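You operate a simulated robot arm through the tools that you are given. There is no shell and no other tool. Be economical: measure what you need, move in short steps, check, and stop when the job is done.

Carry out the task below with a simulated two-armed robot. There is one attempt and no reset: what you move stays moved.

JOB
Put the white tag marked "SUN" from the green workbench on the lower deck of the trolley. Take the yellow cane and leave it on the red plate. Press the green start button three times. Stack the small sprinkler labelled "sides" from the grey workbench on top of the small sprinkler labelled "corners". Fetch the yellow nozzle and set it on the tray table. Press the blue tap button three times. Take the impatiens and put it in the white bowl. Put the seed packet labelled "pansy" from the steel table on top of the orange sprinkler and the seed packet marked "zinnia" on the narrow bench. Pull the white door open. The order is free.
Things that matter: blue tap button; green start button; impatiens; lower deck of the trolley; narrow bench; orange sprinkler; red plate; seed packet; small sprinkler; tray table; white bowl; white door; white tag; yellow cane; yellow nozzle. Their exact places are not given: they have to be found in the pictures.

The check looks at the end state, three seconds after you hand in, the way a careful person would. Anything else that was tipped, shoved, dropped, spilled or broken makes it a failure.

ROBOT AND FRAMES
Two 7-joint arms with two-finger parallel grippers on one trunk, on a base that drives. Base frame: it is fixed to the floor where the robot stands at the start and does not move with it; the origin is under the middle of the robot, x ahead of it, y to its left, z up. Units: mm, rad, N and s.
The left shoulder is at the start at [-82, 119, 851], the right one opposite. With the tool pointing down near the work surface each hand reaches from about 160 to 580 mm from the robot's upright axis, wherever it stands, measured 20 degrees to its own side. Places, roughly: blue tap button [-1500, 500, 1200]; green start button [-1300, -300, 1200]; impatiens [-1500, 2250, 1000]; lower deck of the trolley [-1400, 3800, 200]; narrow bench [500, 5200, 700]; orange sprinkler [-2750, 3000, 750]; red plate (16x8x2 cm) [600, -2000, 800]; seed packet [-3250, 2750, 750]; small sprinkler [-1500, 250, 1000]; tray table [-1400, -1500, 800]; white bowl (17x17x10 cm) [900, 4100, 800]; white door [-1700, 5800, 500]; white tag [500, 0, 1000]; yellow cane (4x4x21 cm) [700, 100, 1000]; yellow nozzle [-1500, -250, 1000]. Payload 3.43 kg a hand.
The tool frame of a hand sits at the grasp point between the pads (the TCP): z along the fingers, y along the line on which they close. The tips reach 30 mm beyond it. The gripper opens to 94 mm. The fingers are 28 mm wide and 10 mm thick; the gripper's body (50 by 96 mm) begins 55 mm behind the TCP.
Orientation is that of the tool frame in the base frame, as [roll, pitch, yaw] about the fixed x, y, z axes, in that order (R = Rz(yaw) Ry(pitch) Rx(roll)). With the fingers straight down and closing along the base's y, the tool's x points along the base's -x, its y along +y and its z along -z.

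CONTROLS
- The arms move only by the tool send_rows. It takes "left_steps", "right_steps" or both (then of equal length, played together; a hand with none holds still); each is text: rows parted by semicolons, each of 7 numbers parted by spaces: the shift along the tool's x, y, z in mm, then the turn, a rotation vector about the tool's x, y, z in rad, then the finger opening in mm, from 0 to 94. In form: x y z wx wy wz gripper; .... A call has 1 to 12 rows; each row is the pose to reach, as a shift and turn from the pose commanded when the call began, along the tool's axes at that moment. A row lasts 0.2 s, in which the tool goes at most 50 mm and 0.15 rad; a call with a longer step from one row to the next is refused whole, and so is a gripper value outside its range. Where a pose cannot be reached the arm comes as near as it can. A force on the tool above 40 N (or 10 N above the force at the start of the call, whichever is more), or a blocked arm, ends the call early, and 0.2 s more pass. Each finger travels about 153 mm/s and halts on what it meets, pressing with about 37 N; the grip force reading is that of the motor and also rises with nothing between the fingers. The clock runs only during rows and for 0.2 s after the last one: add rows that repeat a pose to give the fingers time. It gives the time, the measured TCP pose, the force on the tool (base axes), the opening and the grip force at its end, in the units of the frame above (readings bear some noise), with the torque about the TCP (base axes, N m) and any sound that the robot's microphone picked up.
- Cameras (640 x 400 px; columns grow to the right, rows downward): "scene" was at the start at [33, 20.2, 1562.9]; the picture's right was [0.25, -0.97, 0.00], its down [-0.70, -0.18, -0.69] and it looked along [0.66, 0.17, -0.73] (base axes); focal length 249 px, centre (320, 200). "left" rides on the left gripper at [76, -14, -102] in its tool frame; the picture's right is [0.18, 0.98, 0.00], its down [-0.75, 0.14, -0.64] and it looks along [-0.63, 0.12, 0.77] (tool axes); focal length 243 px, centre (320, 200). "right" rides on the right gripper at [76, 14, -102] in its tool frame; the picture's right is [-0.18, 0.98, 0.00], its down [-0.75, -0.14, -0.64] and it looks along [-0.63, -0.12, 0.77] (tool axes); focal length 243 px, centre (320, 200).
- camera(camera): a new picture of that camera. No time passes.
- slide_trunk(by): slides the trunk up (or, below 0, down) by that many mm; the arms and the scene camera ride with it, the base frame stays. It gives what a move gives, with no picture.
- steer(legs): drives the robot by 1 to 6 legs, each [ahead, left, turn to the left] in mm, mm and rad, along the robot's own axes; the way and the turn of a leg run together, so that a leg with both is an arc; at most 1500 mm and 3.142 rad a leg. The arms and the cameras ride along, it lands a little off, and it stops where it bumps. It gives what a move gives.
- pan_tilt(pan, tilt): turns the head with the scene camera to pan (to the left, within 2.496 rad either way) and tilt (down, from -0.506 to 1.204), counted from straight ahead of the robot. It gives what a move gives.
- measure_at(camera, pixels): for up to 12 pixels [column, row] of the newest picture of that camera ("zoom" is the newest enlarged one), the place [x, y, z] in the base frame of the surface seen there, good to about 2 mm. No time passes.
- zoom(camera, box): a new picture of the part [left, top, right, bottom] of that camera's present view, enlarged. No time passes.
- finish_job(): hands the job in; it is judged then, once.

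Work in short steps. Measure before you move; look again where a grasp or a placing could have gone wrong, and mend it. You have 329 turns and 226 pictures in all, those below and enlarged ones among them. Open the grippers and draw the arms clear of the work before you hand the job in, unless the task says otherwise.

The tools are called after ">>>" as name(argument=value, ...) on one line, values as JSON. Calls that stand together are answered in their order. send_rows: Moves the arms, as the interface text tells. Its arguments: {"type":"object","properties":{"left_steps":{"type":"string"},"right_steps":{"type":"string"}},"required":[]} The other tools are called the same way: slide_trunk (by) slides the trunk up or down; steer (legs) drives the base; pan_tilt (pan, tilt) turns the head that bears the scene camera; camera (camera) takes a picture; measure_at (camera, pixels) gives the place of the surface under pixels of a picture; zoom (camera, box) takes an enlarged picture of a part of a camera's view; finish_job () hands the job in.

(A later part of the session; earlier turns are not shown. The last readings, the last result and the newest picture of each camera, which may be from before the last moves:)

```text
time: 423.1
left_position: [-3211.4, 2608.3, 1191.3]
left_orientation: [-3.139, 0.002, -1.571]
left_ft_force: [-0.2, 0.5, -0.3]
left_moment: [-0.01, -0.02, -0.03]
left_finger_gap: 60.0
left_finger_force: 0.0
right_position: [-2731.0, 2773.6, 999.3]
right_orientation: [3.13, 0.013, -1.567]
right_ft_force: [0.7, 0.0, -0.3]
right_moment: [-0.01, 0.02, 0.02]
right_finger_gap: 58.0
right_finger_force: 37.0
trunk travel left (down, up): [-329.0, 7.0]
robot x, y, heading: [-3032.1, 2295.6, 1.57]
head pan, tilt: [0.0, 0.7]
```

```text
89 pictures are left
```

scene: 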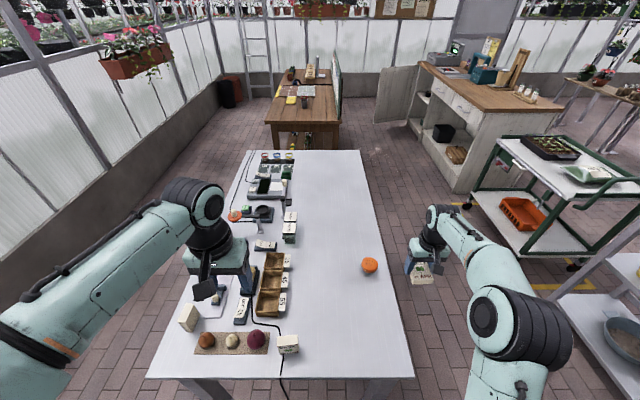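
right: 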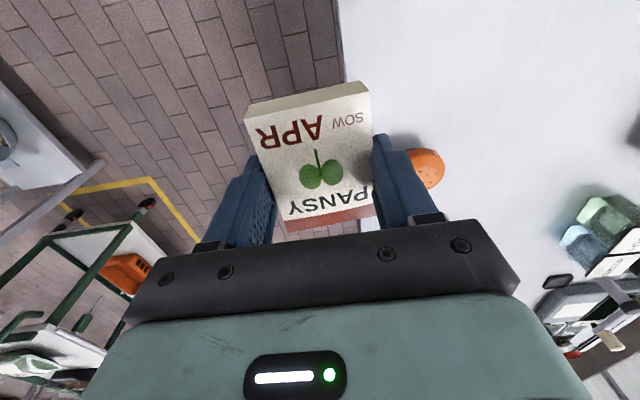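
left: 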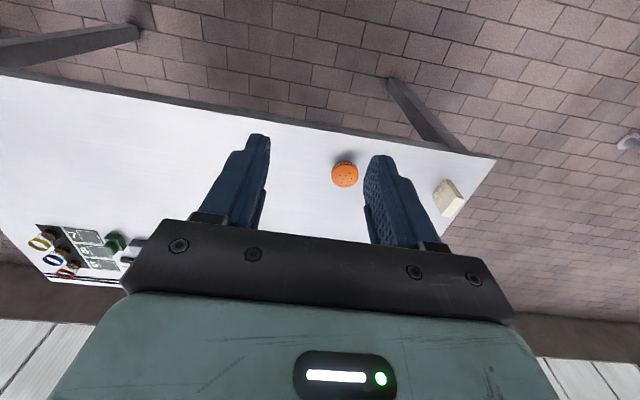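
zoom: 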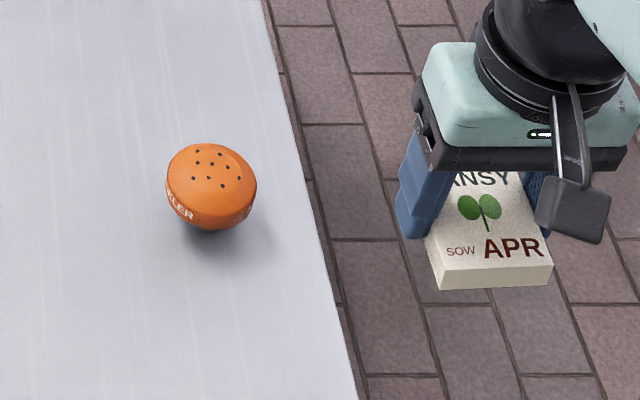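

Cap centre ≈(-2842, 2899), top 854; packet's underside is 28 mm below the TCP. Move above it.

>>> send_rows(right_steps="-26 22 7 0 0 0 40; -52 44 14 0 0 0 40; -78 66 21 0 0 0 40; -104 89 28 0 0 0 40; -129 111 35 0 0 0 40; -129 111 60 0 0 0 40; -129 111 80 0 0 0 40; -129 111 80 0 0 0 40")

>>> camera(camera="right")

>>> zoom(camera="scene", box=[310, 205, 430, 290])

```text
time: 424.9
left_position: [-3211.1, 2608.1, 1191.6]
left_orientation: [-3.14, 0.001, -1.57]
left_ft_force: [0.4, 0.9, 0.7]
left_moment: [0.03, 0.03, 0.01]
left_finger_gap: 60.0
left_finger_force: 0.1
right_position: [-2845.5, 2888.6, 925.2]
right_orientation: [3.133, 0.012, -1.568]
right_ft_force: [-0.4, 0.3, 0.4]
right_moment: [-0.02, 0.0, -0.03]
right_finger_gap: 58.5
right_finger_force: 36.0
right hand out of reach, approached as far as the arm can: row 5, 6, 7, 8
trunk travel left (down, up): [-329.0, 7.0]
robot x, y, heading: [-3031.9, 2293.4, 1.564]
head pan, tilt: [0.0, 0.7]
```

```text
88 pictures are left
```

right: 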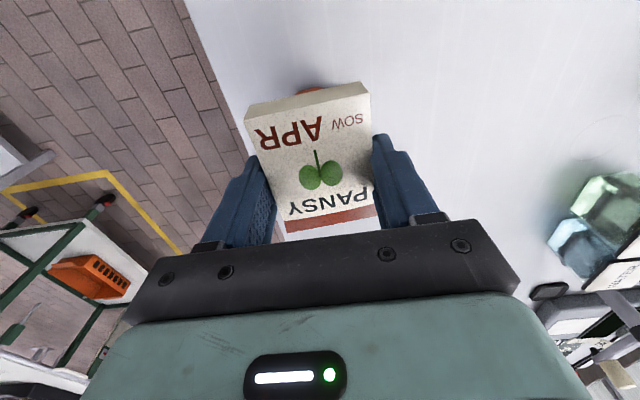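

```text
4.71 times, centred on (370, 248) of scene
```

zoom: 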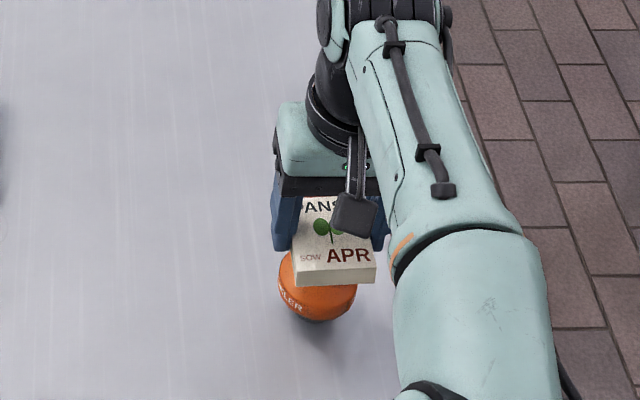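

A bit short; drive ahead 25 mm, then fine-adjust.

>>> steer(legs=[[25, 0, 0]])

```text
time: 425.7
left_position: [-3211.8, 2629.8, 1190.3]
left_orientation: [-3.141, 0.002, -1.572]
left_ft_force: [0.3, 0.2, 0.0]
left_moment: [0.02, 0.01, 0.03]
left_finger_gap: 60.2
left_finger_force: 0.0
right_position: [-2846.5, 2912.5, 926.8]
right_orientation: [3.131, 0.012, -1.567]
right_ft_force: [0.0, 0.0, 0.1]
right_moment: [0.03, -0.01, 0.0]
right_finger_gap: 58.5
right_finger_force: 37.0
trunk travel left (down, up): [-329.0, 7.0]
robot x, y, heading: [-3030.0, 2316.7, 1.566]
head pan, tilt: [0.0, 0.7]
```

Adjust and lower to 3 mm above the cap.

>>> send_rows(right_steps="10 -4.5 15 0 0 0 40; 10 -4.5 30 0 0 0 40; 10 -4.5 39 0 0 0 40; 10 -4.5 39 0 0 0 40")

>>> zoom(camera="scene", box=[310, 205, 430, 290])

```text
time: 426.7
left_position: [-3211.2, 2632.1, 1190.5]
left_orientation: [-3.141, 0.002, -1.571]
left_ft_force: [0.2, 0.5, 0.1]
left_moment: [0.0, -0.02, 0.01]
left_finger_gap: 60.0
left_finger_force: 0.1
right_position: [-2840.1, 2903.1, 886.4]
right_orientation: [3.13, 0.013, -1.568]
right_ft_force: [0.7, 0.0, -0.3]
right_moment: [0.0, 0.01, 0.0]
right_finger_gap: 58.8
right_finger_force: 37.0
trunk travel left (down, up): [-329.0, 7.0]
robot x, y, heading: [-3031.2, 2315.9, 1.565]
head pan, tilt: [0.0, 0.7]
```

```text
4.71 times, centred on (370, 248) of scene
```

zoom: 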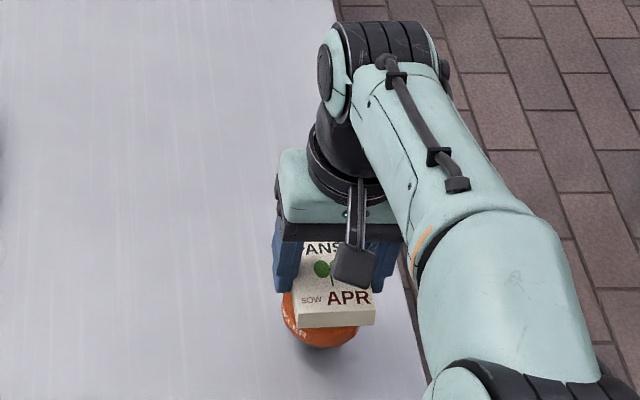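

Check the packet's edges against the cap centre.

>>> measure_at(camera="zoom", pixels=[[335, 312], [298, 318], [374, 308], [345, 322], [305, 250], [330, 340], [296, 300]])

```text
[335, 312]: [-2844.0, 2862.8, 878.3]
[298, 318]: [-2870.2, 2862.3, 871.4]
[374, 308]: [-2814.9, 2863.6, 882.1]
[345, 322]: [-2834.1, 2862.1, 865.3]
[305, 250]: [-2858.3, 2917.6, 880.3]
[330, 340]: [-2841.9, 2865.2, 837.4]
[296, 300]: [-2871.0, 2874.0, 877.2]
```

Well centred. Lower 4 mm and open gently.

>>> send_rows(right_steps="0 0 2 0 0 0 40; 0 0 4 0 0 0 40; 0 0 4 0 0 0 60; 0 0 4 0 0 0 64; 0 0 4 0 0 0 70; 0 0 4 0 0 0 78; 0 0 4 0 0 0 78")

>>> zoom(camera="scene", box=[310, 205, 430, 290])

```text
time: 428.3
left_position: [-3210.0, 2631.8, 1191.0]
left_orientation: [-3.141, 0.003, -1.571]
left_ft_force: [-0.1, -0.1, -0.7]
left_moment: [0.03, -0.02, -0.02]
left_finger_gap: 59.8
left_finger_force: 0.1
right_position: [-2840.6, 2904.3, 883.1]
right_orientation: [3.131, 0.012, -1.569]
right_ft_force: [1.2, 0.0, -0.1]
right_moment: [0.02, -0.01, -0.03]
right_finger_gap: 77.7
right_finger_force: 0.0
trunk travel left (down, up): [-329.0, 7.0]
robot x, y, heading: [-3032.0, 2321.5, 1.569]
head pan, tilt: [0.0, 0.7]
```

```text
4.71 times, centred on (370, 248) of scene
```

zoom: 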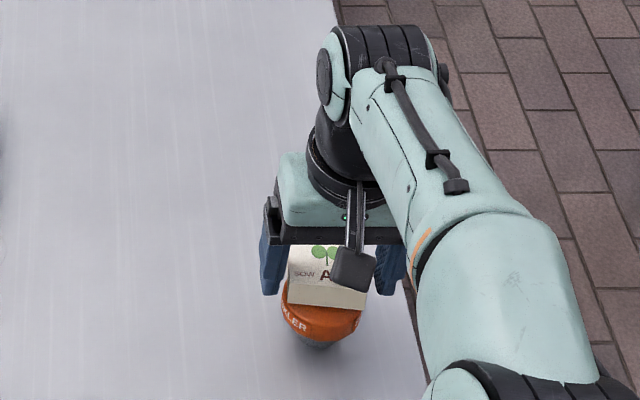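

The packet seems to have tipped away somewhat. Measure its pose before moving.

>>> measure_at(camera="zoom", pixels=[[320, 290], [292, 290], [365, 290], [330, 302], [300, 250], [320, 260], [320, 310]])

>>> camera(camera="right")

```text
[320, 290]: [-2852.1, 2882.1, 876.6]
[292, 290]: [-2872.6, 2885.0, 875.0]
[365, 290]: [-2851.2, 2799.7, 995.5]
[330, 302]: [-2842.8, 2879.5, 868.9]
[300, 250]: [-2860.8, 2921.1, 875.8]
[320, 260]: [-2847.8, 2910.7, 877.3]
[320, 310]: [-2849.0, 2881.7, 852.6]
```

```text
84 pictures are left
```

right: 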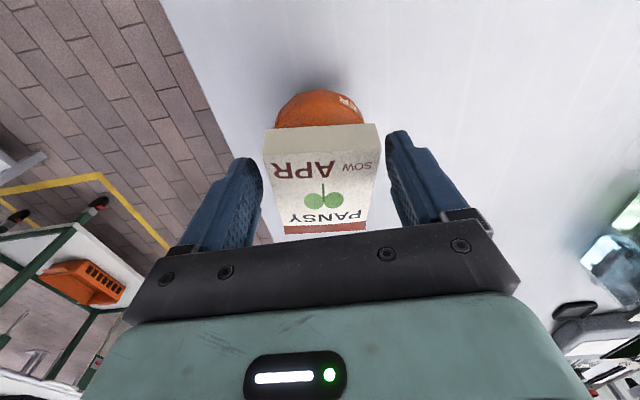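

It rests level but ~18 mm off centre. Regrip, shift it back 16 mm, and release again.

>>> send_rows(right_steps="0 0 0 0 0 0 62; 0 0 0 0 0 0 50; 0 0 0 0 0 0 45; 0 0 -3 0 0 0 45; 8 0 -3 0 0 0 45; 16 0 -3 0 0 0 45; 16 0 0 0 0 0 45; 16 0 1 0 0 0 45")

>>> zoom(camera="scene", box=[310, 205, 430, 290])

>>> measure_at(camera="zoom", pixels=[[320, 305], [298, 305], [330, 318], [305, 260], [325, 275]])

```text
time: 430.1
left_position: [-3211.7, 2632.1, 1192.5]
left_orientation: [-3.14, 0.004, -1.57]
left_ft_force: [0.3, 0.2, 0.5]
left_moment: [0.02, -0.02, -0.03]
left_finger_gap: 60.0
left_finger_force: 0.1
right_position: [-2841.1, 2889.0, 885.4]
right_orientation: [3.132, 0.022, -1.568]
right_ft_force: [1.1, 5.2, 18.5]
right_moment: [0.67, -0.13, -0.01]
right_finger_gap: 61.2
right_finger_force: 37.1
trunk travel left (down, up): [-329.0, 7.0]
robot x, y, heading: [-3027.5, 2318.4, 1.572]
head pan, tilt: [0.0, 0.7]
```

```text
4.71 times, centred on (370, 248) of scene
```

zoom: 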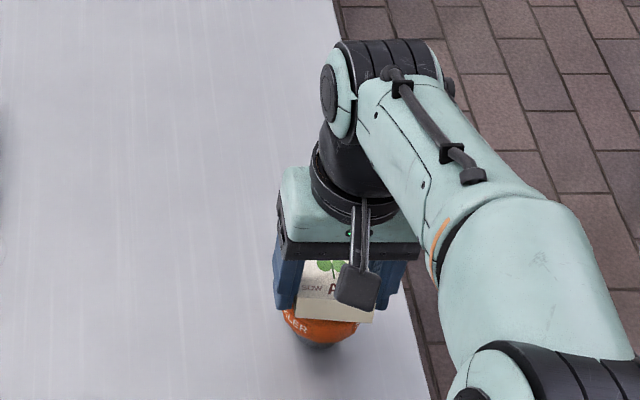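

```text
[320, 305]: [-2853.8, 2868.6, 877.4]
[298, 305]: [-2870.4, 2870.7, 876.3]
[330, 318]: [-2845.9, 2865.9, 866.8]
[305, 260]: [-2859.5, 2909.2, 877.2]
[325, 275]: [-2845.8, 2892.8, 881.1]
```

Near edge now at 2867 → centre ≈2904. Relieve the press slightly and open gently.

>>> send_rows(right_steps="0 0 -1.5 0 0 0 45; 0 0 -2 0 0 0 55; 0 0 -2 0 0 0 60; 0 0 -2 0 0 0 62; 0 0 -2 0 0 0 64; 0 0 -2 0 0 0 68; 0 0 -2 0 0 0 74; 0 0 -2 0 0 0 80")

>>> zoom(camera="scene", box=[310, 205, 430, 290])

>>> measure_at(camera="zoom", pixels=[[320, 305], [298, 305], [330, 318], [305, 260], [325, 275]])

```text
time: 431.9
left_position: [-3210.9, 2632.5, 1191.9]
left_orientation: [-3.141, 0.0, -1.572]
left_ft_force: [0.3, -0.9, -0.4]
left_moment: [0.01, -0.01, 0.02]
left_finger_gap: 60.3
left_finger_force: 0.0
right_position: [-2841.5, 2886.3, 883.4]
right_orientation: [3.133, 0.01, -1.567]
right_ft_force: [0.2, -0.3, -0.1]
right_moment: [0.01, 0.01, 0.0]
right_finger_gap: 79.8
right_finger_force: 0.1
trunk travel left (down, up): [-329.0, 7.0]
robot x, y, heading: [-3031.4, 2315.4, 1.567]
head pan, tilt: [0.0, 0.7]
```

```text
4.71 times, centred on (370, 248) of scene
```

zoom: 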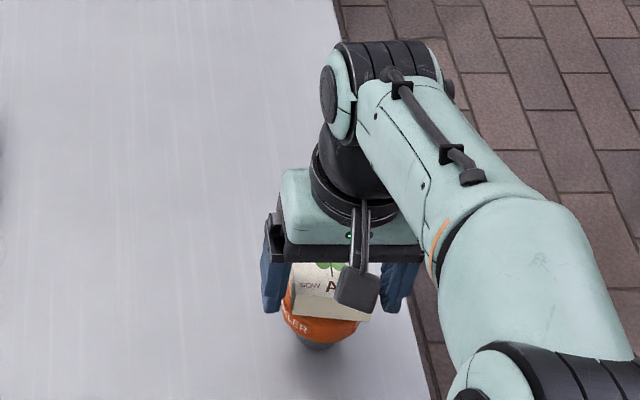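

```text
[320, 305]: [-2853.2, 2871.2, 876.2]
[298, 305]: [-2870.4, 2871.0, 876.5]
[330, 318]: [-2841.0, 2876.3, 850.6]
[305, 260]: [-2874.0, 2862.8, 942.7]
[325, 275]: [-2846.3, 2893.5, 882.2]
```

Good: centred within ~7 mm. Lift the hand straight up and look.

>>> send_rows(right_steps="0 0 -20 0 0 0 80; 0 0 -50 0 0 0 80; 0 0 -90 0 0 0 80; 40 0 -120 0 0 0 80; 80 0 -140 0 0 0 80; 120 0 -150 0 0 0 80")

>>> zoom(camera="scene", box=[290, 205, 430, 300])

```text
time: 433.3
left_position: [-3209.8, 2630.3, 1191.8]
left_orientation: [3.141, 0.003, -1.57]
left_ft_force: [0.0, -0.7, -0.4]
left_moment: [0.01, 0.01, 0.03]
left_finger_gap: 60.1
left_finger_force: 0.0
right_position: [-2838.6, 2764.4, 1032.5]
right_orientation: [3.131, 0.011, -1.566]
right_ft_force: [0.0, -1.3, 0.6]
right_moment: [0.02, 0.03, -0.02]
right_finger_gap: 79.9
right_finger_force: 0.1
trunk travel left (down, up): [-329.0, 7.0]
robot x, y, heading: [-3030.2, 2316.5, 1.566]
head pan, tilt: [0.0, 0.7]
```

```text
4.21 times, centred on (360, 252) of scene
```

zoom: 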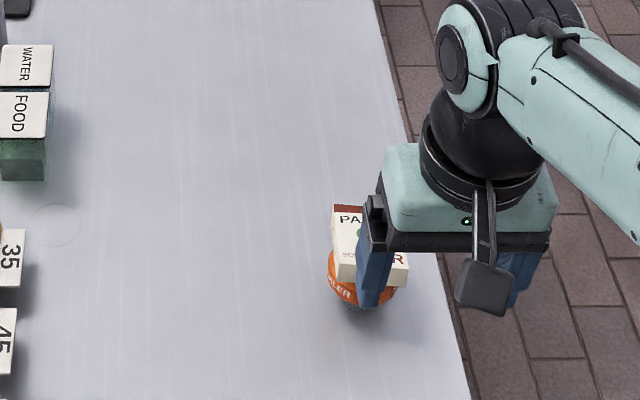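

PANSY sits on the sprinkler. Now find ZINNIA: view packet C with the left camera and zoom.

>>> zoom(camera="scene", box=[140, 220, 310, 380])

>>> camera(camera="left")

```text
2.50 times, centred on (225, 300) of scene
```

zoom: 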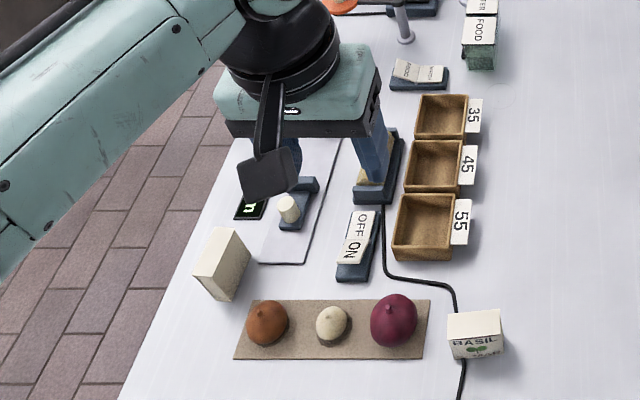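

```text
79 pictures are left
```

left: 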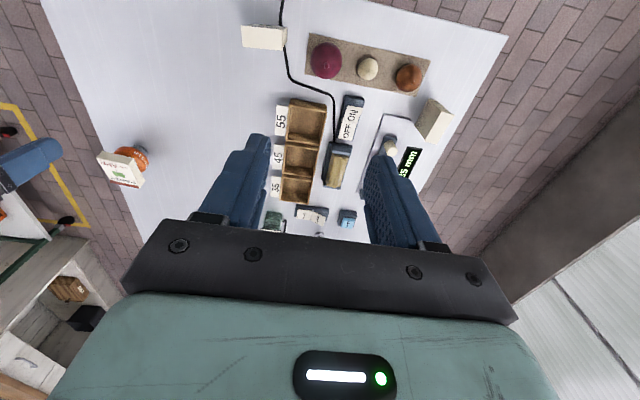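

Packet C must be ZINNIA. Zoom with the left camera to measure its outline.

>>> zoom(camera="left", box=[390, 80, 480, 160])

```text
5.00 times, centred on (435, 120) of left
```

zoom: 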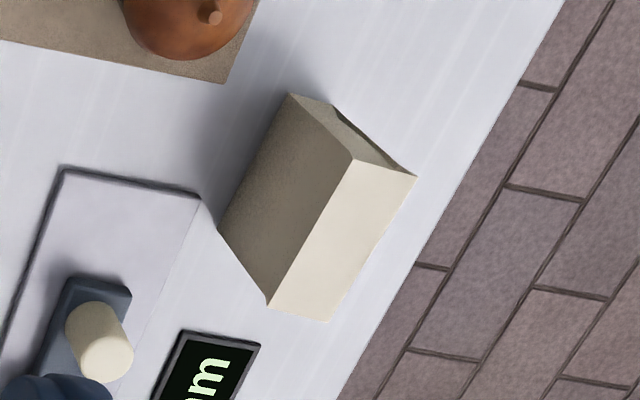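

>>> measure_at(camera="zoom", pixels=[[356, 165], [272, 300], [325, 317], [408, 178], [345, 240], [293, 100], [225, 228]])

```text
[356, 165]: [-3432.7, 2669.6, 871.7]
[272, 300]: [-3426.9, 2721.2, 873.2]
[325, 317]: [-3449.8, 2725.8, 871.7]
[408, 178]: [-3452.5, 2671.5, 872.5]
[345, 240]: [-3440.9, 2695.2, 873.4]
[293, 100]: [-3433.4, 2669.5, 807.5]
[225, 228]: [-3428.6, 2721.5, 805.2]
```

ZINNIA's centre ≈(-3440, 2697), nearly square with the table. Strafe left 150 and bring the left hand over it.

>>> steer(legs=[[0, 150, 0]])

```text
time: 435.2
left_position: [-3360.2, 2632.8, 1190.8]
left_orientation: [3.141, 0.002, -1.572]
left_ft_force: [-0.6, -0.2, 0.0]
left_moment: [-0.01, -0.02, -0.01]
left_finger_gap: 60.2
left_finger_force: 0.1
right_position: [-2986.7, 2768.3, 1032.6]
right_orientation: [3.132, 0.012, -1.568]
right_ft_force: [0.7, 0.5, 0.5]
right_moment: [0.01, -0.01, 0.01]
right_finger_gap: 79.9
right_finger_force: 0.0
trunk travel left (down, up): [-329.0, 7.0]
robot x, y, heading: [-3180.0, 2318.0, 1.568]
head pan, tilt: [0.0, 0.7]
```

Move above the packet, rotating 0.1 rad to match it.

>>> send_rows(left_steps="-11 13 42 0 0 0.017 60; -22 27 84 0 0 0.034 60; -33 40 126 0 0 0.05 60; -43 53 168 0 0 0.067 60; -54 67 210 0 0 0.084 60; -64 80 250 0 0 0.1 60; -64 80 250 0 0 0.1 60")

>>> camera(camera="left")

```text
time: 436.8
left_position: [-3441.6, 2697.9, 941.4]
left_orientation: [-3.14, 0.003, -1.67]
left_ft_force: [-0.6, -0.6, -0.6]
left_moment: [-0.01, 0.03, 0.02]
left_finger_gap: 59.6
left_finger_force: 0.1
right_position: [-2987.6, 2767.2, 1032.3]
right_orientation: [3.131, 0.012, -1.566]
right_ft_force: [0.2, -1.0, 0.6]
right_moment: [0.03, 0.02, -0.01]
right_finger_gap: 80.2
right_finger_force: 0.1
trunk travel left (down, up): [-329.0, 7.0]
robot x, y, heading: [-3177.7, 2319.8, 1.568]
head pan, tilt: [0.0, 0.7]
```

```text
77 pictures are left
```

left: 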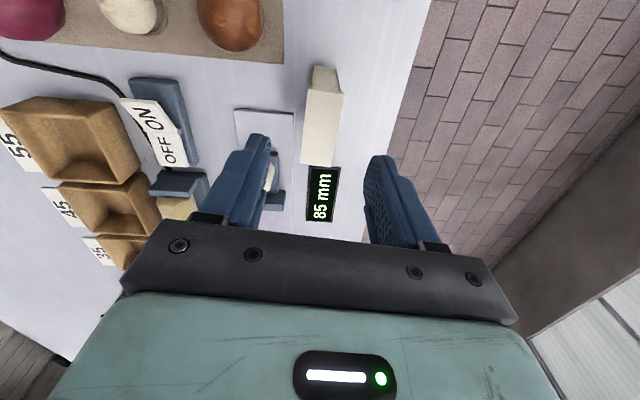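

Check that the finger will clear the small knob next to it.

>>> measure_at(camera="left", pixels=[[270, 178], [262, 118], [278, 165], [325, 120], [310, 155], [330, 75]])

```text
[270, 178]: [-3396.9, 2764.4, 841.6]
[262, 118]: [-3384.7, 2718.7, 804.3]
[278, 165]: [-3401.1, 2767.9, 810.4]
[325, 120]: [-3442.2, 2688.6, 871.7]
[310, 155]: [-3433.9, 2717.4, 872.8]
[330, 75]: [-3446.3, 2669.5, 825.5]
```

Clear (knob at y≥2760). Descend to z≈853 and close.

>>> send_rows(left_steps="0 0 35 0 0 0 50; 0 0 65 0 0 0 50; 0 0 88 0 0 0 50; 0 0 88 0 0 0 20; 0 0 88 0 0 0 10; 0 0 88 0 0 0 10")

>>> send_rows(left_steps="0 0 -40 0 0 0 10; 0 0 -80 0 0 0 10; 0 0 -120 0 0 0 10; 0 0 -160 0 0 0 10; 0 0 -200 0 0 0 10; 0 0 -240 0 0 0 10; 0 0 -280 0 0 0 10")

>>> camera(camera="left")

```text
time: 438.2
left_position: [-3440.5, 2696.8, 853.3]
left_orientation: [3.141, 0.002, -1.672]
left_ft_force: [0.2, 1.1, 0.9]
left_moment: [0.05, 0.01, 0.0]
left_finger_gap: 29.1
left_finger_force: 36.9
right_position: [-2987.0, 2766.4, 1031.7]
right_orientation: [3.131, 0.011, -1.566]
right_ft_force: [0.2, 0.2, 0.4]
right_moment: [0.0, 0.01, -0.01]
right_finger_gap: 80.2
right_finger_force: 0.0
trunk travel left (down, up): [-329.0, 7.0]
robot x, y, heading: [-3180.9, 2318.5, 1.565]
head pan, tilt: [0.0, 0.7]
```

```text
time: 439.8
left_position: [-3440.6, 2696.1, 1133.4]
left_orientation: [-3.141, 0.004, -1.673]
left_ft_force: [0.0, 1.2, -1.0]
left_moment: [-0.01, -0.01, 0.03]
left_finger_gap: 29.3
left_finger_force: 36.9
right_position: [-2987.9, 2767.7, 1032.2]
right_orientation: [3.131, 0.012, -1.566]
right_ft_force: [0.0, -0.4, 0.4]
right_moment: [-0.01, 0.02, -0.01]
right_finger_gap: 80.0
right_finger_force: 0.2
trunk travel left (down, up): [-329.0, 7.0]
robot x, y, heading: [-3177.4, 2321.0, 1.57]
head pan, tilt: [0.0, 0.7]
```

```text
76 pictures are left
```

left: 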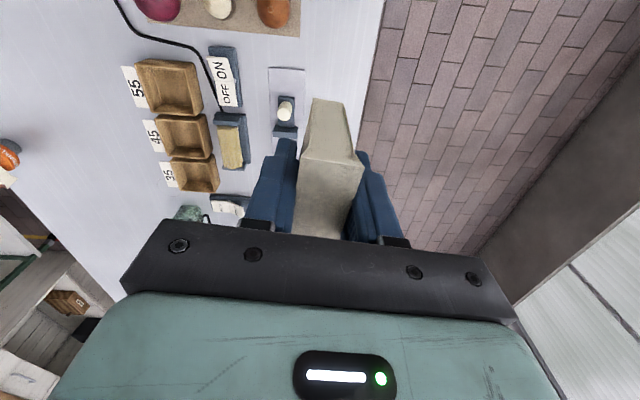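

ZINNIA lifted. Tuck both hands, turning the packet so its label faces the head camera.

>>> send_rows(left_steps="5 -7 -5 0 0 -0.13 10; 11 -14 -10 0 0 -0.27 10; 16 -21 -15 0 0 -0.4 10; 22 -28 -20 0 0 -0.53 10; 27 -35 -25 0 0 -0.67 10; 33 -42 -30 0 0 -0.8 10; 38 -50 -35 0 0 -0.94 10; 44 -57 -40 0 0 -1.07 10; 49 -64 -45 0 0 -1.2 10; 55 -71 -50 0 0 -1.34 10; 60 -78 -55 0 0 -1.47 10", right_steps="13 4 -13 0 0 0 40; 27 7 -25 0 0 0 40; 40 11 -38 0 0 0 40; 53 15 -51 0 0 0 40; 67 18 -64 0 0 0 40; 80 22 -76 0 0 0 40; 94 25 -89 0 0 0 40; 107 29 -102 0 0 0 40; 120 33 -115 0 0 0 40; 134 36 -127 0 0 0 40; 147 40 -140 0 0 0 40")

>>> zoom(camera="scene", box=[140, 200, 330, 330])

```text
time: 442.2
left_position: [-3369.3, 2629.0, 1189.2]
left_orientation: [-3.139, -0.001, -0.197]
left_ft_force: [-0.3, -0.3, -0.6]
left_moment: [-0.03, 0.01, -0.01]
left_finger_gap: 29.2
left_finger_force: 37.0
right_position: [-3025.6, 2615.6, 1171.8]
right_orientation: [3.132, 0.013, -1.567]
right_ft_force: [0.5, -0.4, 0.2]
right_moment: [0.02, -0.02, -0.01]
right_finger_gap: 40.2
right_finger_force: 0.1
trunk travel left (down, up): [-329.0, 7.0]
robot x, y, heading: [-3181.3, 2319.8, 1.571]
head pan, tilt: [0.0, 0.7]
```

```text
3.08 times, centred on (235, 265) of scene
```

zoom: 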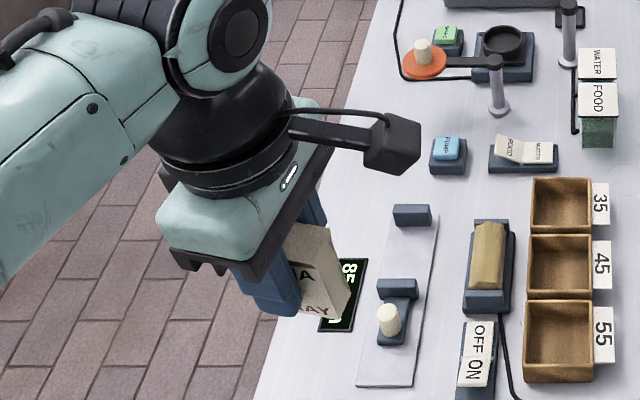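

Label shows "…A / MAY" → ZINNIA. Drive to the west side of the grey workbench.

>>> steer(legs=[[-450, 0, 0], [0, -900, 0], [0, 0, -1.57], [0, -1200, 0]])

>>> pan_tilt(pan=-0.3, tilt=0.45)

>>> camera(camera="scene")

```text
time: 466.9
left_position: [-1977.2, 868.0, 1188.8]
left_orientation: [-3.14, 0.0, -1.767]
left_ft_force: [0.2, 0.4, 0.4]
left_moment: [0.0, 0.04, -0.03]
left_finger_gap: 28.9
left_finger_force: 36.9
right_position: [-1987.4, 526.1, 1171.1]
right_orientation: [3.132, 0.011, -3.13]
right_ft_force: [0.4, 0.4, 0.2]
right_moment: [0.0, -0.01, 0.04]
right_finger_gap: 40.1
right_finger_force: 0.2
trunk travel left (down, up): [-329.0, 7.0]
robot x, y, heading: [-2288.7, 676.3, 0.002]
head pan, tilt: [0.0, 0.7]
```

```text
time: 467.7
left_position: [-1976.4, 868.3, 1188.0]
left_orientation: [-3.14, 0.0, -1.767]
left_ft_force: [0.4, -0.1, -0.6]
left_moment: [0.01, 0.03, -0.03]
left_finger_gap: 28.9
left_finger_force: 37.0
right_position: [-1985.6, 526.7, 1171.5]
right_orientation: [3.133, 0.012, -3.131]
right_ft_force: [-0.5, -0.2, 0.3]
right_moment: [-0.02, 0.02, -0.01]
right_finger_gap: 40.1
right_finger_force: 0.0
trunk travel left (down, up): [-329.0, 7.0]
robot x, y, heading: [-2283.4, 676.6, 0.006]
head pan, tilt: [-0.3, 0.45]
```

```text
74 pictures are left
```

scene: 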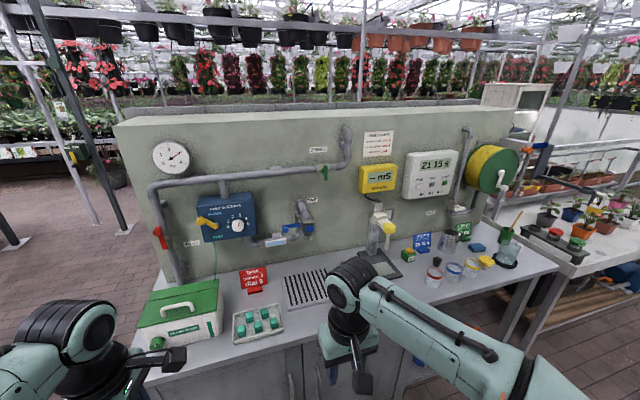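

Zoom in on the bench left and right parts.

>>> zoom(camera="scene", box=[180, 180, 420, 340])

>>> zoom(camera="scene", box=[350, 130, 540, 300])

```text
2.50 times, centred on (300, 260) of scene
```

zoom: 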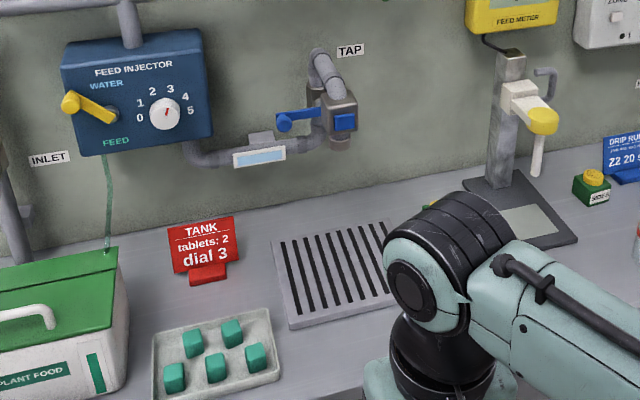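

```text
2.35 times, centred on (445, 215) of scene
```

zoom: 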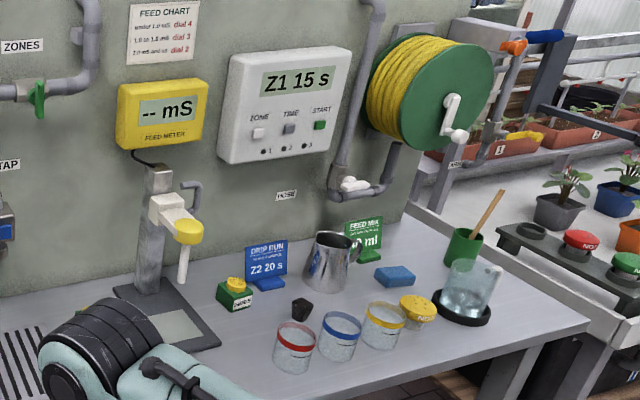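

Sprinkler "SIDES" at zoom (235,293), nozzle (418,310), START (320,125). Measure these.

>>> measure_at(camera="zoom", pixels=[[320, 125], [313, 120], [327, 131], [235, 300], [235, 282], [418, 300], [418, 318], [402, 305], [434, 305], [240, 325], [350, 345], [280, 370]])

>>> measure_at(camera="scene", pixels=[[309, 229], [316, 229], [407, 255], [408, 251], [360, 253], [260, 320], [290, 235], [400, 320]])

```text
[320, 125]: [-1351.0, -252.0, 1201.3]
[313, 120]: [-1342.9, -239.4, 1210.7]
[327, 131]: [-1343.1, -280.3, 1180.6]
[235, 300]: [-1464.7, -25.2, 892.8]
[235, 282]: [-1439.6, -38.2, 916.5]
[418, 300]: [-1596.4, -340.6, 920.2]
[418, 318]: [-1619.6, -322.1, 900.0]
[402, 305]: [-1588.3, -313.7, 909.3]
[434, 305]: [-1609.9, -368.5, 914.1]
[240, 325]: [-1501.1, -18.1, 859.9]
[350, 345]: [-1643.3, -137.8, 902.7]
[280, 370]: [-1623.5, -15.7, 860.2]
```

```text
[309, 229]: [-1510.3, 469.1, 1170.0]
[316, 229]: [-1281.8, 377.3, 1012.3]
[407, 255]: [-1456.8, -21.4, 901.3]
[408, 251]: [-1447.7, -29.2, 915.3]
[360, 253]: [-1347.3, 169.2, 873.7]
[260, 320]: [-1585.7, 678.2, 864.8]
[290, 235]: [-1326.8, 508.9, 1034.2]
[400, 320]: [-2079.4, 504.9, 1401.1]
```

Strafe right 520 to face the middle of the bench.

>>> steer(legs=[[0, -520, 0]])

>>> pan_tilt(pan=0.0, tilt=0.6)

>>> camera(camera="scene")

>>> zoom(camera="scene", box=[240, 200, 400, 300])

```text
time: 472.8
left_position: [-1975.6, 348.9, 1188.0]
left_orientation: [-3.139, -0.001, -1.768]
left_ft_force: [-0.9, -0.4, -0.6]
left_moment: [-0.01, -0.02, -0.02]
left_finger_gap: 29.3
left_finger_force: 37.2
right_position: [-1986.0, 7.1, 1170.5]
right_orientation: [3.131, 0.013, -3.135]
right_ft_force: [0.2, -0.1, 0.8]
right_moment: [0.03, 0.01, 0.03]
right_finger_gap: 40.1
right_finger_force: 0.0
trunk travel left (down, up): [-329.0, 7.0]
robot x, y, heading: [-2284.6, 158.6, 0.003]
head pan, tilt: [-0.3, 0.45]
```

```text
time: 473.6
left_position: [-1975.1, 349.9, 1187.2]
left_orientation: [-3.14, -0.001, -1.768]
left_ft_force: [-1.2, 0.1, -0.4]
left_moment: [0.01, -0.03, 0.04]
left_finger_gap: 29.2
left_finger_force: 36.8
right_position: [-1985.5, 6.2, 1171.0]
right_orientation: [3.13, 0.014, -3.134]
right_ft_force: [-0.5, -0.4, 0.3]
right_moment: [-0.01, 0.0, -0.03]
right_finger_gap: 40.1
right_finger_force: 0.1
trunk travel left (down, up): [-329.0, 7.0]
robot x, y, heading: [-2283.6, 165.7, 0.003]
head pan, tilt: [0.0, 0.6]
```

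```text
71 pictures are left
```

scene: 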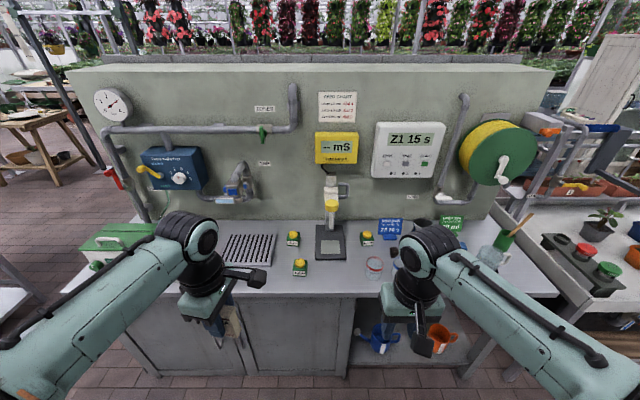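

```text
4.00 times, centred on (320, 250) of scene
```

zoom: 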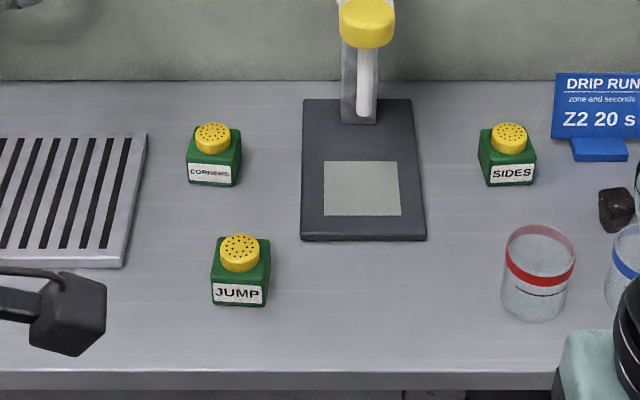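

CORNERS, JUMP and SIDES are clear. Measure CORNERS and SIDES, and the bench edge.

>>> measure_at(camera="zoom", pixels=[[213, 132], [213, 172], [190, 155], [238, 155], [213, 148], [508, 132], [508, 172], [485, 158], [533, 158], [495, 135], [520, 135], [320, 370]])

>>> measure_at(camera="scene", pixels=[[231, 190], [228, 192], [234, 190], [247, 190], [413, 168], [408, 168], [417, 168], [310, 295], [300, 310], [341, 200]])

```text
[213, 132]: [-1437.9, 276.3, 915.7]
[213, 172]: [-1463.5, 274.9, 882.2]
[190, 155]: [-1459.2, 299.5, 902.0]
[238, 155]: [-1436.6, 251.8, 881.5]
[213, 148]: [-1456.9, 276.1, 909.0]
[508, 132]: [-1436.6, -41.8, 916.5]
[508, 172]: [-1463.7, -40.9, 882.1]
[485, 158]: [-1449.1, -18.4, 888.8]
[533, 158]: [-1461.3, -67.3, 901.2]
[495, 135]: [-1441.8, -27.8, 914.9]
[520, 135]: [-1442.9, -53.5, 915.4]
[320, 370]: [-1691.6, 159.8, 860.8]
```

```text
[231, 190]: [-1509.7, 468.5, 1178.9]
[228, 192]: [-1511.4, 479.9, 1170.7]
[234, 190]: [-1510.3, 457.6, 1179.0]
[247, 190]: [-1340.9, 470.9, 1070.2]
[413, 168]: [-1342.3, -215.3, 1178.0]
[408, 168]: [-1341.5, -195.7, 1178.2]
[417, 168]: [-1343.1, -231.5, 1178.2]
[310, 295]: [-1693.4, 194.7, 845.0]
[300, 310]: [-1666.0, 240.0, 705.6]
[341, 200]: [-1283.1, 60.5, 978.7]
```

SIDES is centred ≈(-1439,-42), CORNERS ≈(-1439,275). Drive in 350 mm and a bit right/left as needed.

>>> steer(legs=[[345, -10, 0]])

>>> camera(camera="right")

```text
time: 475.8
left_position: [-1632.4, 340.7, 1188.7]
left_orientation: [-3.141, -0.001, -1.772]
left_ft_force: [0.2, 0.3, -0.8]
left_moment: [0.0, 0.0, 0.0]
left_finger_gap: 29.0
left_finger_force: 36.3
right_position: [-1643.7, -1.8, 1171.2]
right_orientation: [3.131, 0.014, -3.136]
right_ft_force: [0.9, -0.5, -0.2]
right_moment: [0.02, 0.01, 0.0]
right_finger_gap: 39.8
right_finger_force: 0.1
trunk travel left (down, up): [-329.0, 7.0]
robot x, y, heading: [-1943.3, 151.1, -0.001]
head pan, tilt: [0.0, 0.6]
```

```text
69 pictures are left
```

right: 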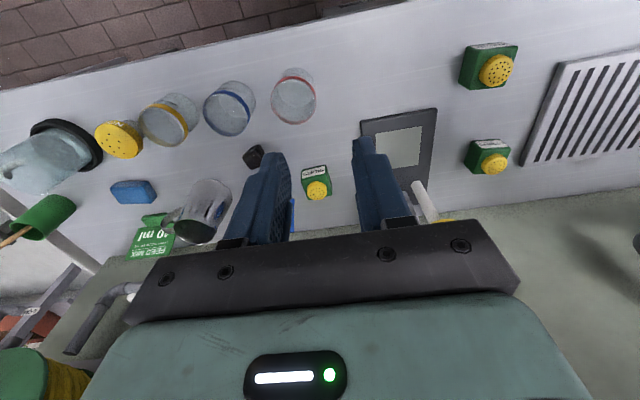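

Move above SIDES with a 66 mm opening.

>>> send_rows(right_steps="-34 -7 28 0 0 0 66; -68 -14 57 0 0 0 66; -103 -20 85 0 0 0 66; -137 -27 114 0 0 0 66; -171 -34 142 0 0 0 66; -205 -40 171 0 0 0 66; -205 -40 171 0 0 0 66")

>>> camera(camera="right")

```text
time: 477.4
left_position: [-1633.8, 339.7, 1188.1]
left_orientation: [-3.138, -0.001, -1.77]
left_ft_force: [0.4, 0.1, 0.1]
left_moment: [0.01, 0.0, 0.0]
left_finger_gap: 29.3
left_finger_force: 37.0
right_position: [-1437.3, -41.1, 1003.6]
right_orientation: [3.13, 0.012, -3.137]
right_ft_force: [0.2, 0.5, 0.0]
right_moment: [0.02, -0.02, 0.0]
right_finger_gap: 66.2
right_finger_force: 0.0
trunk travel left (down, up): [-329.0, 7.0]
robot x, y, heading: [-1940.2, 149.3, 0.001]
head pan, tilt: [0.0, 0.6]
```

```text
68 pictures are left
```

right: 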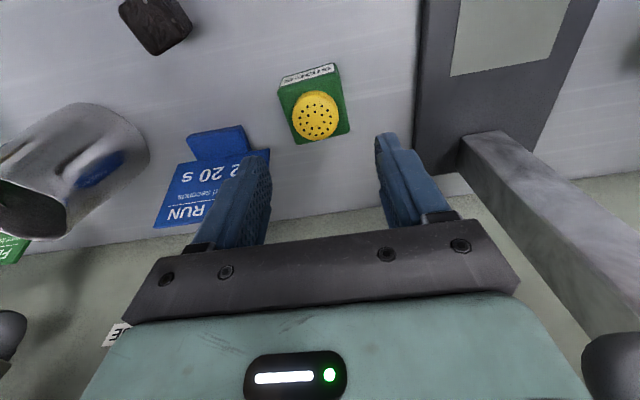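

Measure the cap, body edges and the blue sign.

>>> measure_at(camera="right", pixels=[[316, 115], [294, 117], [338, 113], [295, 142], [346, 130], [235, 150], [215, 140], [240, 170], [281, 90], [335, 70]])

```text
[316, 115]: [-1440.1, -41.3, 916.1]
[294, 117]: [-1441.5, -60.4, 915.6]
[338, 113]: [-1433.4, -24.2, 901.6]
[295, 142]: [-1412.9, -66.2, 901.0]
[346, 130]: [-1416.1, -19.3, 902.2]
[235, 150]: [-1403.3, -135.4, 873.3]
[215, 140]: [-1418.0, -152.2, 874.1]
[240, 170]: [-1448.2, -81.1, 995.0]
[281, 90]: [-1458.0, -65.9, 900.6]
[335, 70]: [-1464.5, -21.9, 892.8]
```

Descend to z≈896 and close.

>>> send_rows(right_steps="1 -1.5 40 0 0 0 66; 1 -1.5 80 0 0 0 66; 1 -1.5 107 0 0 0 66; 1 -1.5 107 0 0 0 45; 1 -1.5 107 0 0 0 35; 1 -1.5 107 0 0 0 35; 1 -1.5 107 0 0 0 35")

>>> send_rows(right_steps="0 0 -40 0 0 0 35; 0 0 -80 0 0 0 35; 0 0 -120 0 0 0 35; 0 0 -160 0 0 0 35; 40 0 -190 0 0 0 35; 85 0 -205 0 0 0 35; 130 0 -220 0 0 0 35; 170 0 -235 0 0 0 35")

>>> camera(camera="right")

```text
time: 479.0
left_position: [-1632.2, 340.0, 1188.4]
left_orientation: [-3.139, 0.001, -1.769]
left_ft_force: [0.0, -0.4, -0.2]
left_moment: [0.02, 0.0, -0.01]
left_finger_gap: 29.0
left_finger_force: 36.6
right_position: [-1435.2, -41.5, 897.3]
right_orientation: [3.134, 0.015, -3.137]
right_ft_force: [2.3, -1.7, 12.1]
right_moment: [-0.12, 0.17, 0.19]
right_finger_gap: 56.4
right_finger_force: 36.5
trunk travel left (down, up): [-329.0, 7.0]
robot x, y, heading: [-1945.7, 152.3, -0.005]
head pan, tilt: [0.0, 0.6]
```

```text
time: 480.8
left_position: [-1634.2, 339.8, 1188.2]
left_orientation: [-3.138, 0.001, -1.77]
left_ft_force: [-1.7, 0.4, -1.5]
left_moment: [-0.01, -0.01, 0.0]
left_finger_gap: 29.0
left_finger_force: 37.7
right_position: [-1610.0, -43.9, 1128.8]
right_orientation: [3.131, 0.01, -3.137]
right_ft_force: [1.0, 0.0, -1.0]
right_moment: [0.01, 0.0, -0.02]
right_finger_gap: 56.3
right_finger_force: 37.4
trunk travel left (down, up): [-329.0, 7.0]
robot x, y, heading: [-1942.7, 150.8, 0.0]
head pan, tilt: [0.0, 0.6]
```

```text
67 pictures are left
```

right: 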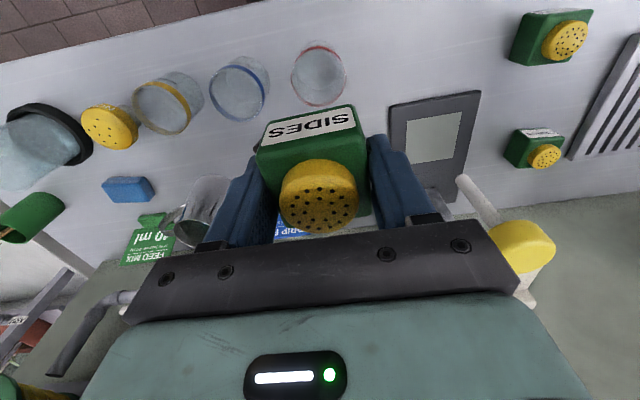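

SIDES held. Check the meter stand's reach before strafing.

>>> measure_at(camera="right", pixels=[[525, 240], [550, 245], [470, 190], [520, 290], [315, 170], [300, 210], [315, 112], [540, 155], [540, 145]])

```text
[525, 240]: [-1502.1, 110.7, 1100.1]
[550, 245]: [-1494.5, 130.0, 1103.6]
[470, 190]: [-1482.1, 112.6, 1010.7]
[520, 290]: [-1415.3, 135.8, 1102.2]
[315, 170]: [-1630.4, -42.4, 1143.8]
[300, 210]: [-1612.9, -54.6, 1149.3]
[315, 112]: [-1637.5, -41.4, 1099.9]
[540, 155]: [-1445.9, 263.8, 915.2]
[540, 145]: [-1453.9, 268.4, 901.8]
```

Back 60, strafe left 318, return.

>>> steer(legs=[[-60, 0, 0], [0, 318, 0], [60, 0, 0]])

>>> camera(camera="right")

```text
time: 485.3
left_position: [-1636.0, 657.3, 1187.6]
left_orientation: [-3.14, 0.0, -1.769]
left_ft_force: [0.2, 0.7, -0.9]
left_moment: [0.01, 0.0, -0.02]
left_finger_gap: 29.0
left_finger_force: 36.9
right_position: [-1612.1, 274.0, 1128.1]
right_orientation: [3.131, 0.012, -3.136]
right_ft_force: [0.3, 0.1, -1.4]
right_moment: [0.01, -0.02, 0.02]
right_finger_gap: 56.0
right_finger_force: 36.7
trunk travel left (down, up): [-329.0, 7.0]
robot x, y, heading: [-1948.1, 468.8, 0.004]
head pan, tilt: [0.0, 0.6]
```

```text
66 pictures are left
```

right: 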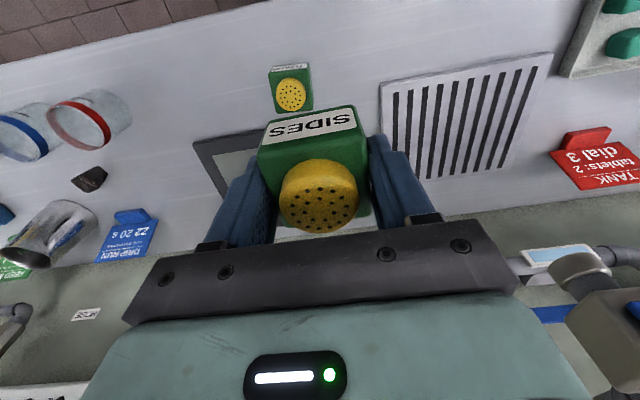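

Move above CORNERS (TCP target x -1435, y 276), to z≈1000.

>>> send_rows(right_steps="-35 0 20 0 0 0 35; -71 1 45 0 0 0 35; -106 1 75 0 0 0 35; -142 2 105 0 0 0 35; -177 2 128 0 0 0 35; -177 2 128 0 0 0 35")

>>> zoom(camera="scene", box=[340, 200, 460, 290])

```text
time: 486.7
left_position: [-1634.2, 658.2, 1189.1]
left_orientation: [-3.14, -0.001, -1.771]
left_ft_force: [0.4, -0.3, -0.7]
left_moment: [0.0, 0.0, 0.04]
left_finger_gap: 29.1
left_finger_force: 37.0
right_position: [-1431.0, 280.0, 1002.7]
right_orientation: [3.132, 0.011, -3.137]
right_ft_force: [-0.4, 0.7, -2.3]
right_moment: [0.01, -0.04, -0.01]
right_finger_gap: 55.7
right_finger_force: 36.8
trunk travel left (down, up): [-329.0, 7.0]
robot x, y, heading: [-1942.4, 471.9, 0.003]
head pan, tilt: [0.0, 0.6]
```

```text
4.44 times, centred on (400, 245) of scene
```

zoom: 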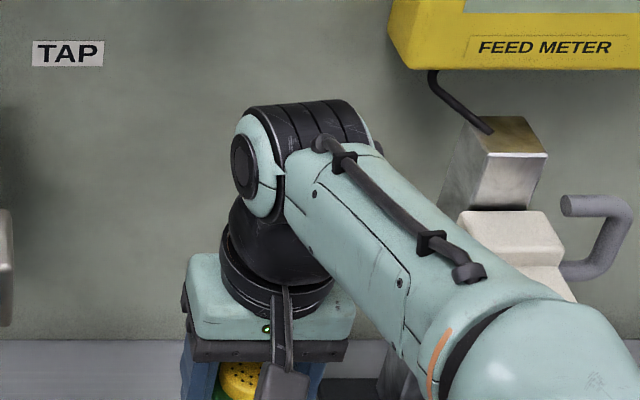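

Tilt the head down a bit to see the stack location and measure.

>>> pan_tilt(pan=-0.1, tilt=0.85)

>>> zoom(camera="scene", box=[310, 170, 450, 270])

```text
time: 487.5
left_position: [-1633.4, 658.1, 1187.3]
left_orientation: [-3.139, 0.0, -1.769]
left_ft_force: [0.3, 0.0, -0.4]
left_moment: [0.01, 0.0, 0.01]
left_finger_gap: 29.2
left_finger_force: 37.1
right_position: [-1431.8, 278.9, 1002.8]
right_orientation: [3.13, 0.013, -3.136]
right_ft_force: [-0.3, -0.3, -1.4]
right_moment: [0.02, 0.04, 0.04]
right_finger_gap: 55.7
right_finger_force: 37.7
trunk travel left (down, up): [-329.0, 7.0]
robot x, y, heading: [-1942.4, 468.2, -0.002]
head pan, tilt: [-0.099, 0.85]
```

```text
4.00 times, centred on (380, 220) of scene
```

zoom: 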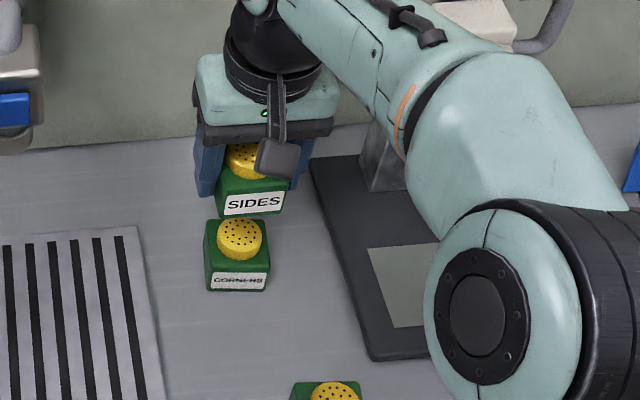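

>>> measure_at(camera="zoom", pixels=[[240, 240], [220, 240], [260, 238], [240, 222], [240, 256], [208, 270], [269, 270], [254, 208], [222, 208], [285, 205], [254, 215]])

```text
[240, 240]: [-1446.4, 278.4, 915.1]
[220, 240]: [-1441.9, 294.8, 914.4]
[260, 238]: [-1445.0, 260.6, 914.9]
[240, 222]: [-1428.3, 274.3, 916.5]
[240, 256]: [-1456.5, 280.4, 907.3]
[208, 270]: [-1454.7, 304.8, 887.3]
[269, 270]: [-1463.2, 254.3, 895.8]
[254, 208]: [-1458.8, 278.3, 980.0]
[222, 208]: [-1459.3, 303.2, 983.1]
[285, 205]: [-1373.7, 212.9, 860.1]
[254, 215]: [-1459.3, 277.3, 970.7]
```

Held block needs 5 mm toward the robot and 49 mm down.

>>> send_rows(right_steps="5 -0.5 20 0 0 0 35; 5 -0.5 38 0 0 0 35; 5 -0.5 46 0 0 0 35; 5 -0.5 49 0 0 0 35")

>>> zoom(camera="scene", box=[310, 170, 450, 270])

```text
time: 488.5
left_position: [-1633.7, 658.2, 1187.9]
left_orientation: [-3.14, 0.0, -1.771]
left_ft_force: [0.3, 0.4, 0.2]
left_moment: [-0.02, -0.01, 0.01]
left_finger_gap: 29.1
left_finger_force: 37.0
right_position: [-1435.2, 279.3, 953.3]
right_orientation: [3.13, 0.01, -3.136]
right_ft_force: [0.2, 0.8, -1.3]
right_moment: [0.04, -0.02, -0.02]
right_finger_gap: 56.0
right_finger_force: 37.4
trunk travel left (down, up): [-329.0, 7.0]
robot x, y, heading: [-1944.4, 467.5, -0.001]
head pan, tilt: [-0.099, 0.85]
```

```text
4.00 times, centred on (380, 220) of scene
```

zoom: 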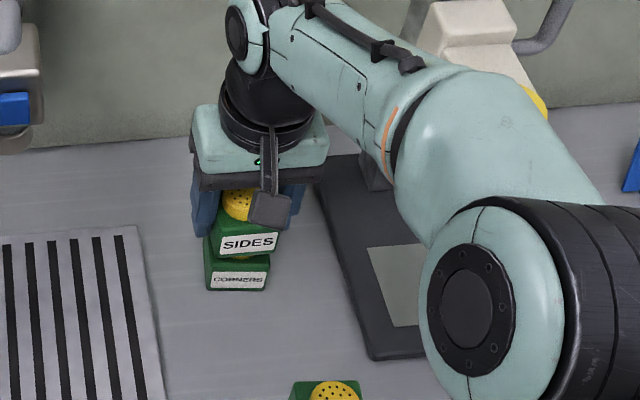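

Check alignment and lower slightly more until contact.

>>> measure_at(camera="zoom", pixels=[[222, 243], [274, 237], [248, 240], [215, 280], [265, 280], [240, 257]])

>>> send_rows(right_steps="2 -0.5 1.5 0 0 0 35; 2 -0.5 3 0 0 0 35; 2 -0.5 3 0 0 0 35")

```text
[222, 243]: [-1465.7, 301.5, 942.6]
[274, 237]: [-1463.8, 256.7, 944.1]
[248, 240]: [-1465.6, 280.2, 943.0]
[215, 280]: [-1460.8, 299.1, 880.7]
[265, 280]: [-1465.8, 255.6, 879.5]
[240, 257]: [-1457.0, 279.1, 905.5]
```

```text
time: 489.3
left_position: [-1634.0, 659.2, 1187.8]
left_orientation: [-3.14, 0.001, -1.769]
left_ft_force: [1.0, 0.0, -0.7]
left_moment: [0.02, -0.02, -0.04]
left_finger_gap: 29.1
left_finger_force: 37.0
right_position: [-1437.5, 277.6, 951.0]
right_orientation: [3.132, 0.015, -3.137]
right_ft_force: [-0.4, -0.8, 6.2]
right_moment: [-0.11, 0.12, 0.02]
right_finger_gap: 56.0
right_finger_force: 37.0
trunk travel left (down, up): [-329.0, 7.0]
robot x, y, heading: [-1944.6, 468.6, -0.003]
head pan, tilt: [-0.099, 0.85]
```

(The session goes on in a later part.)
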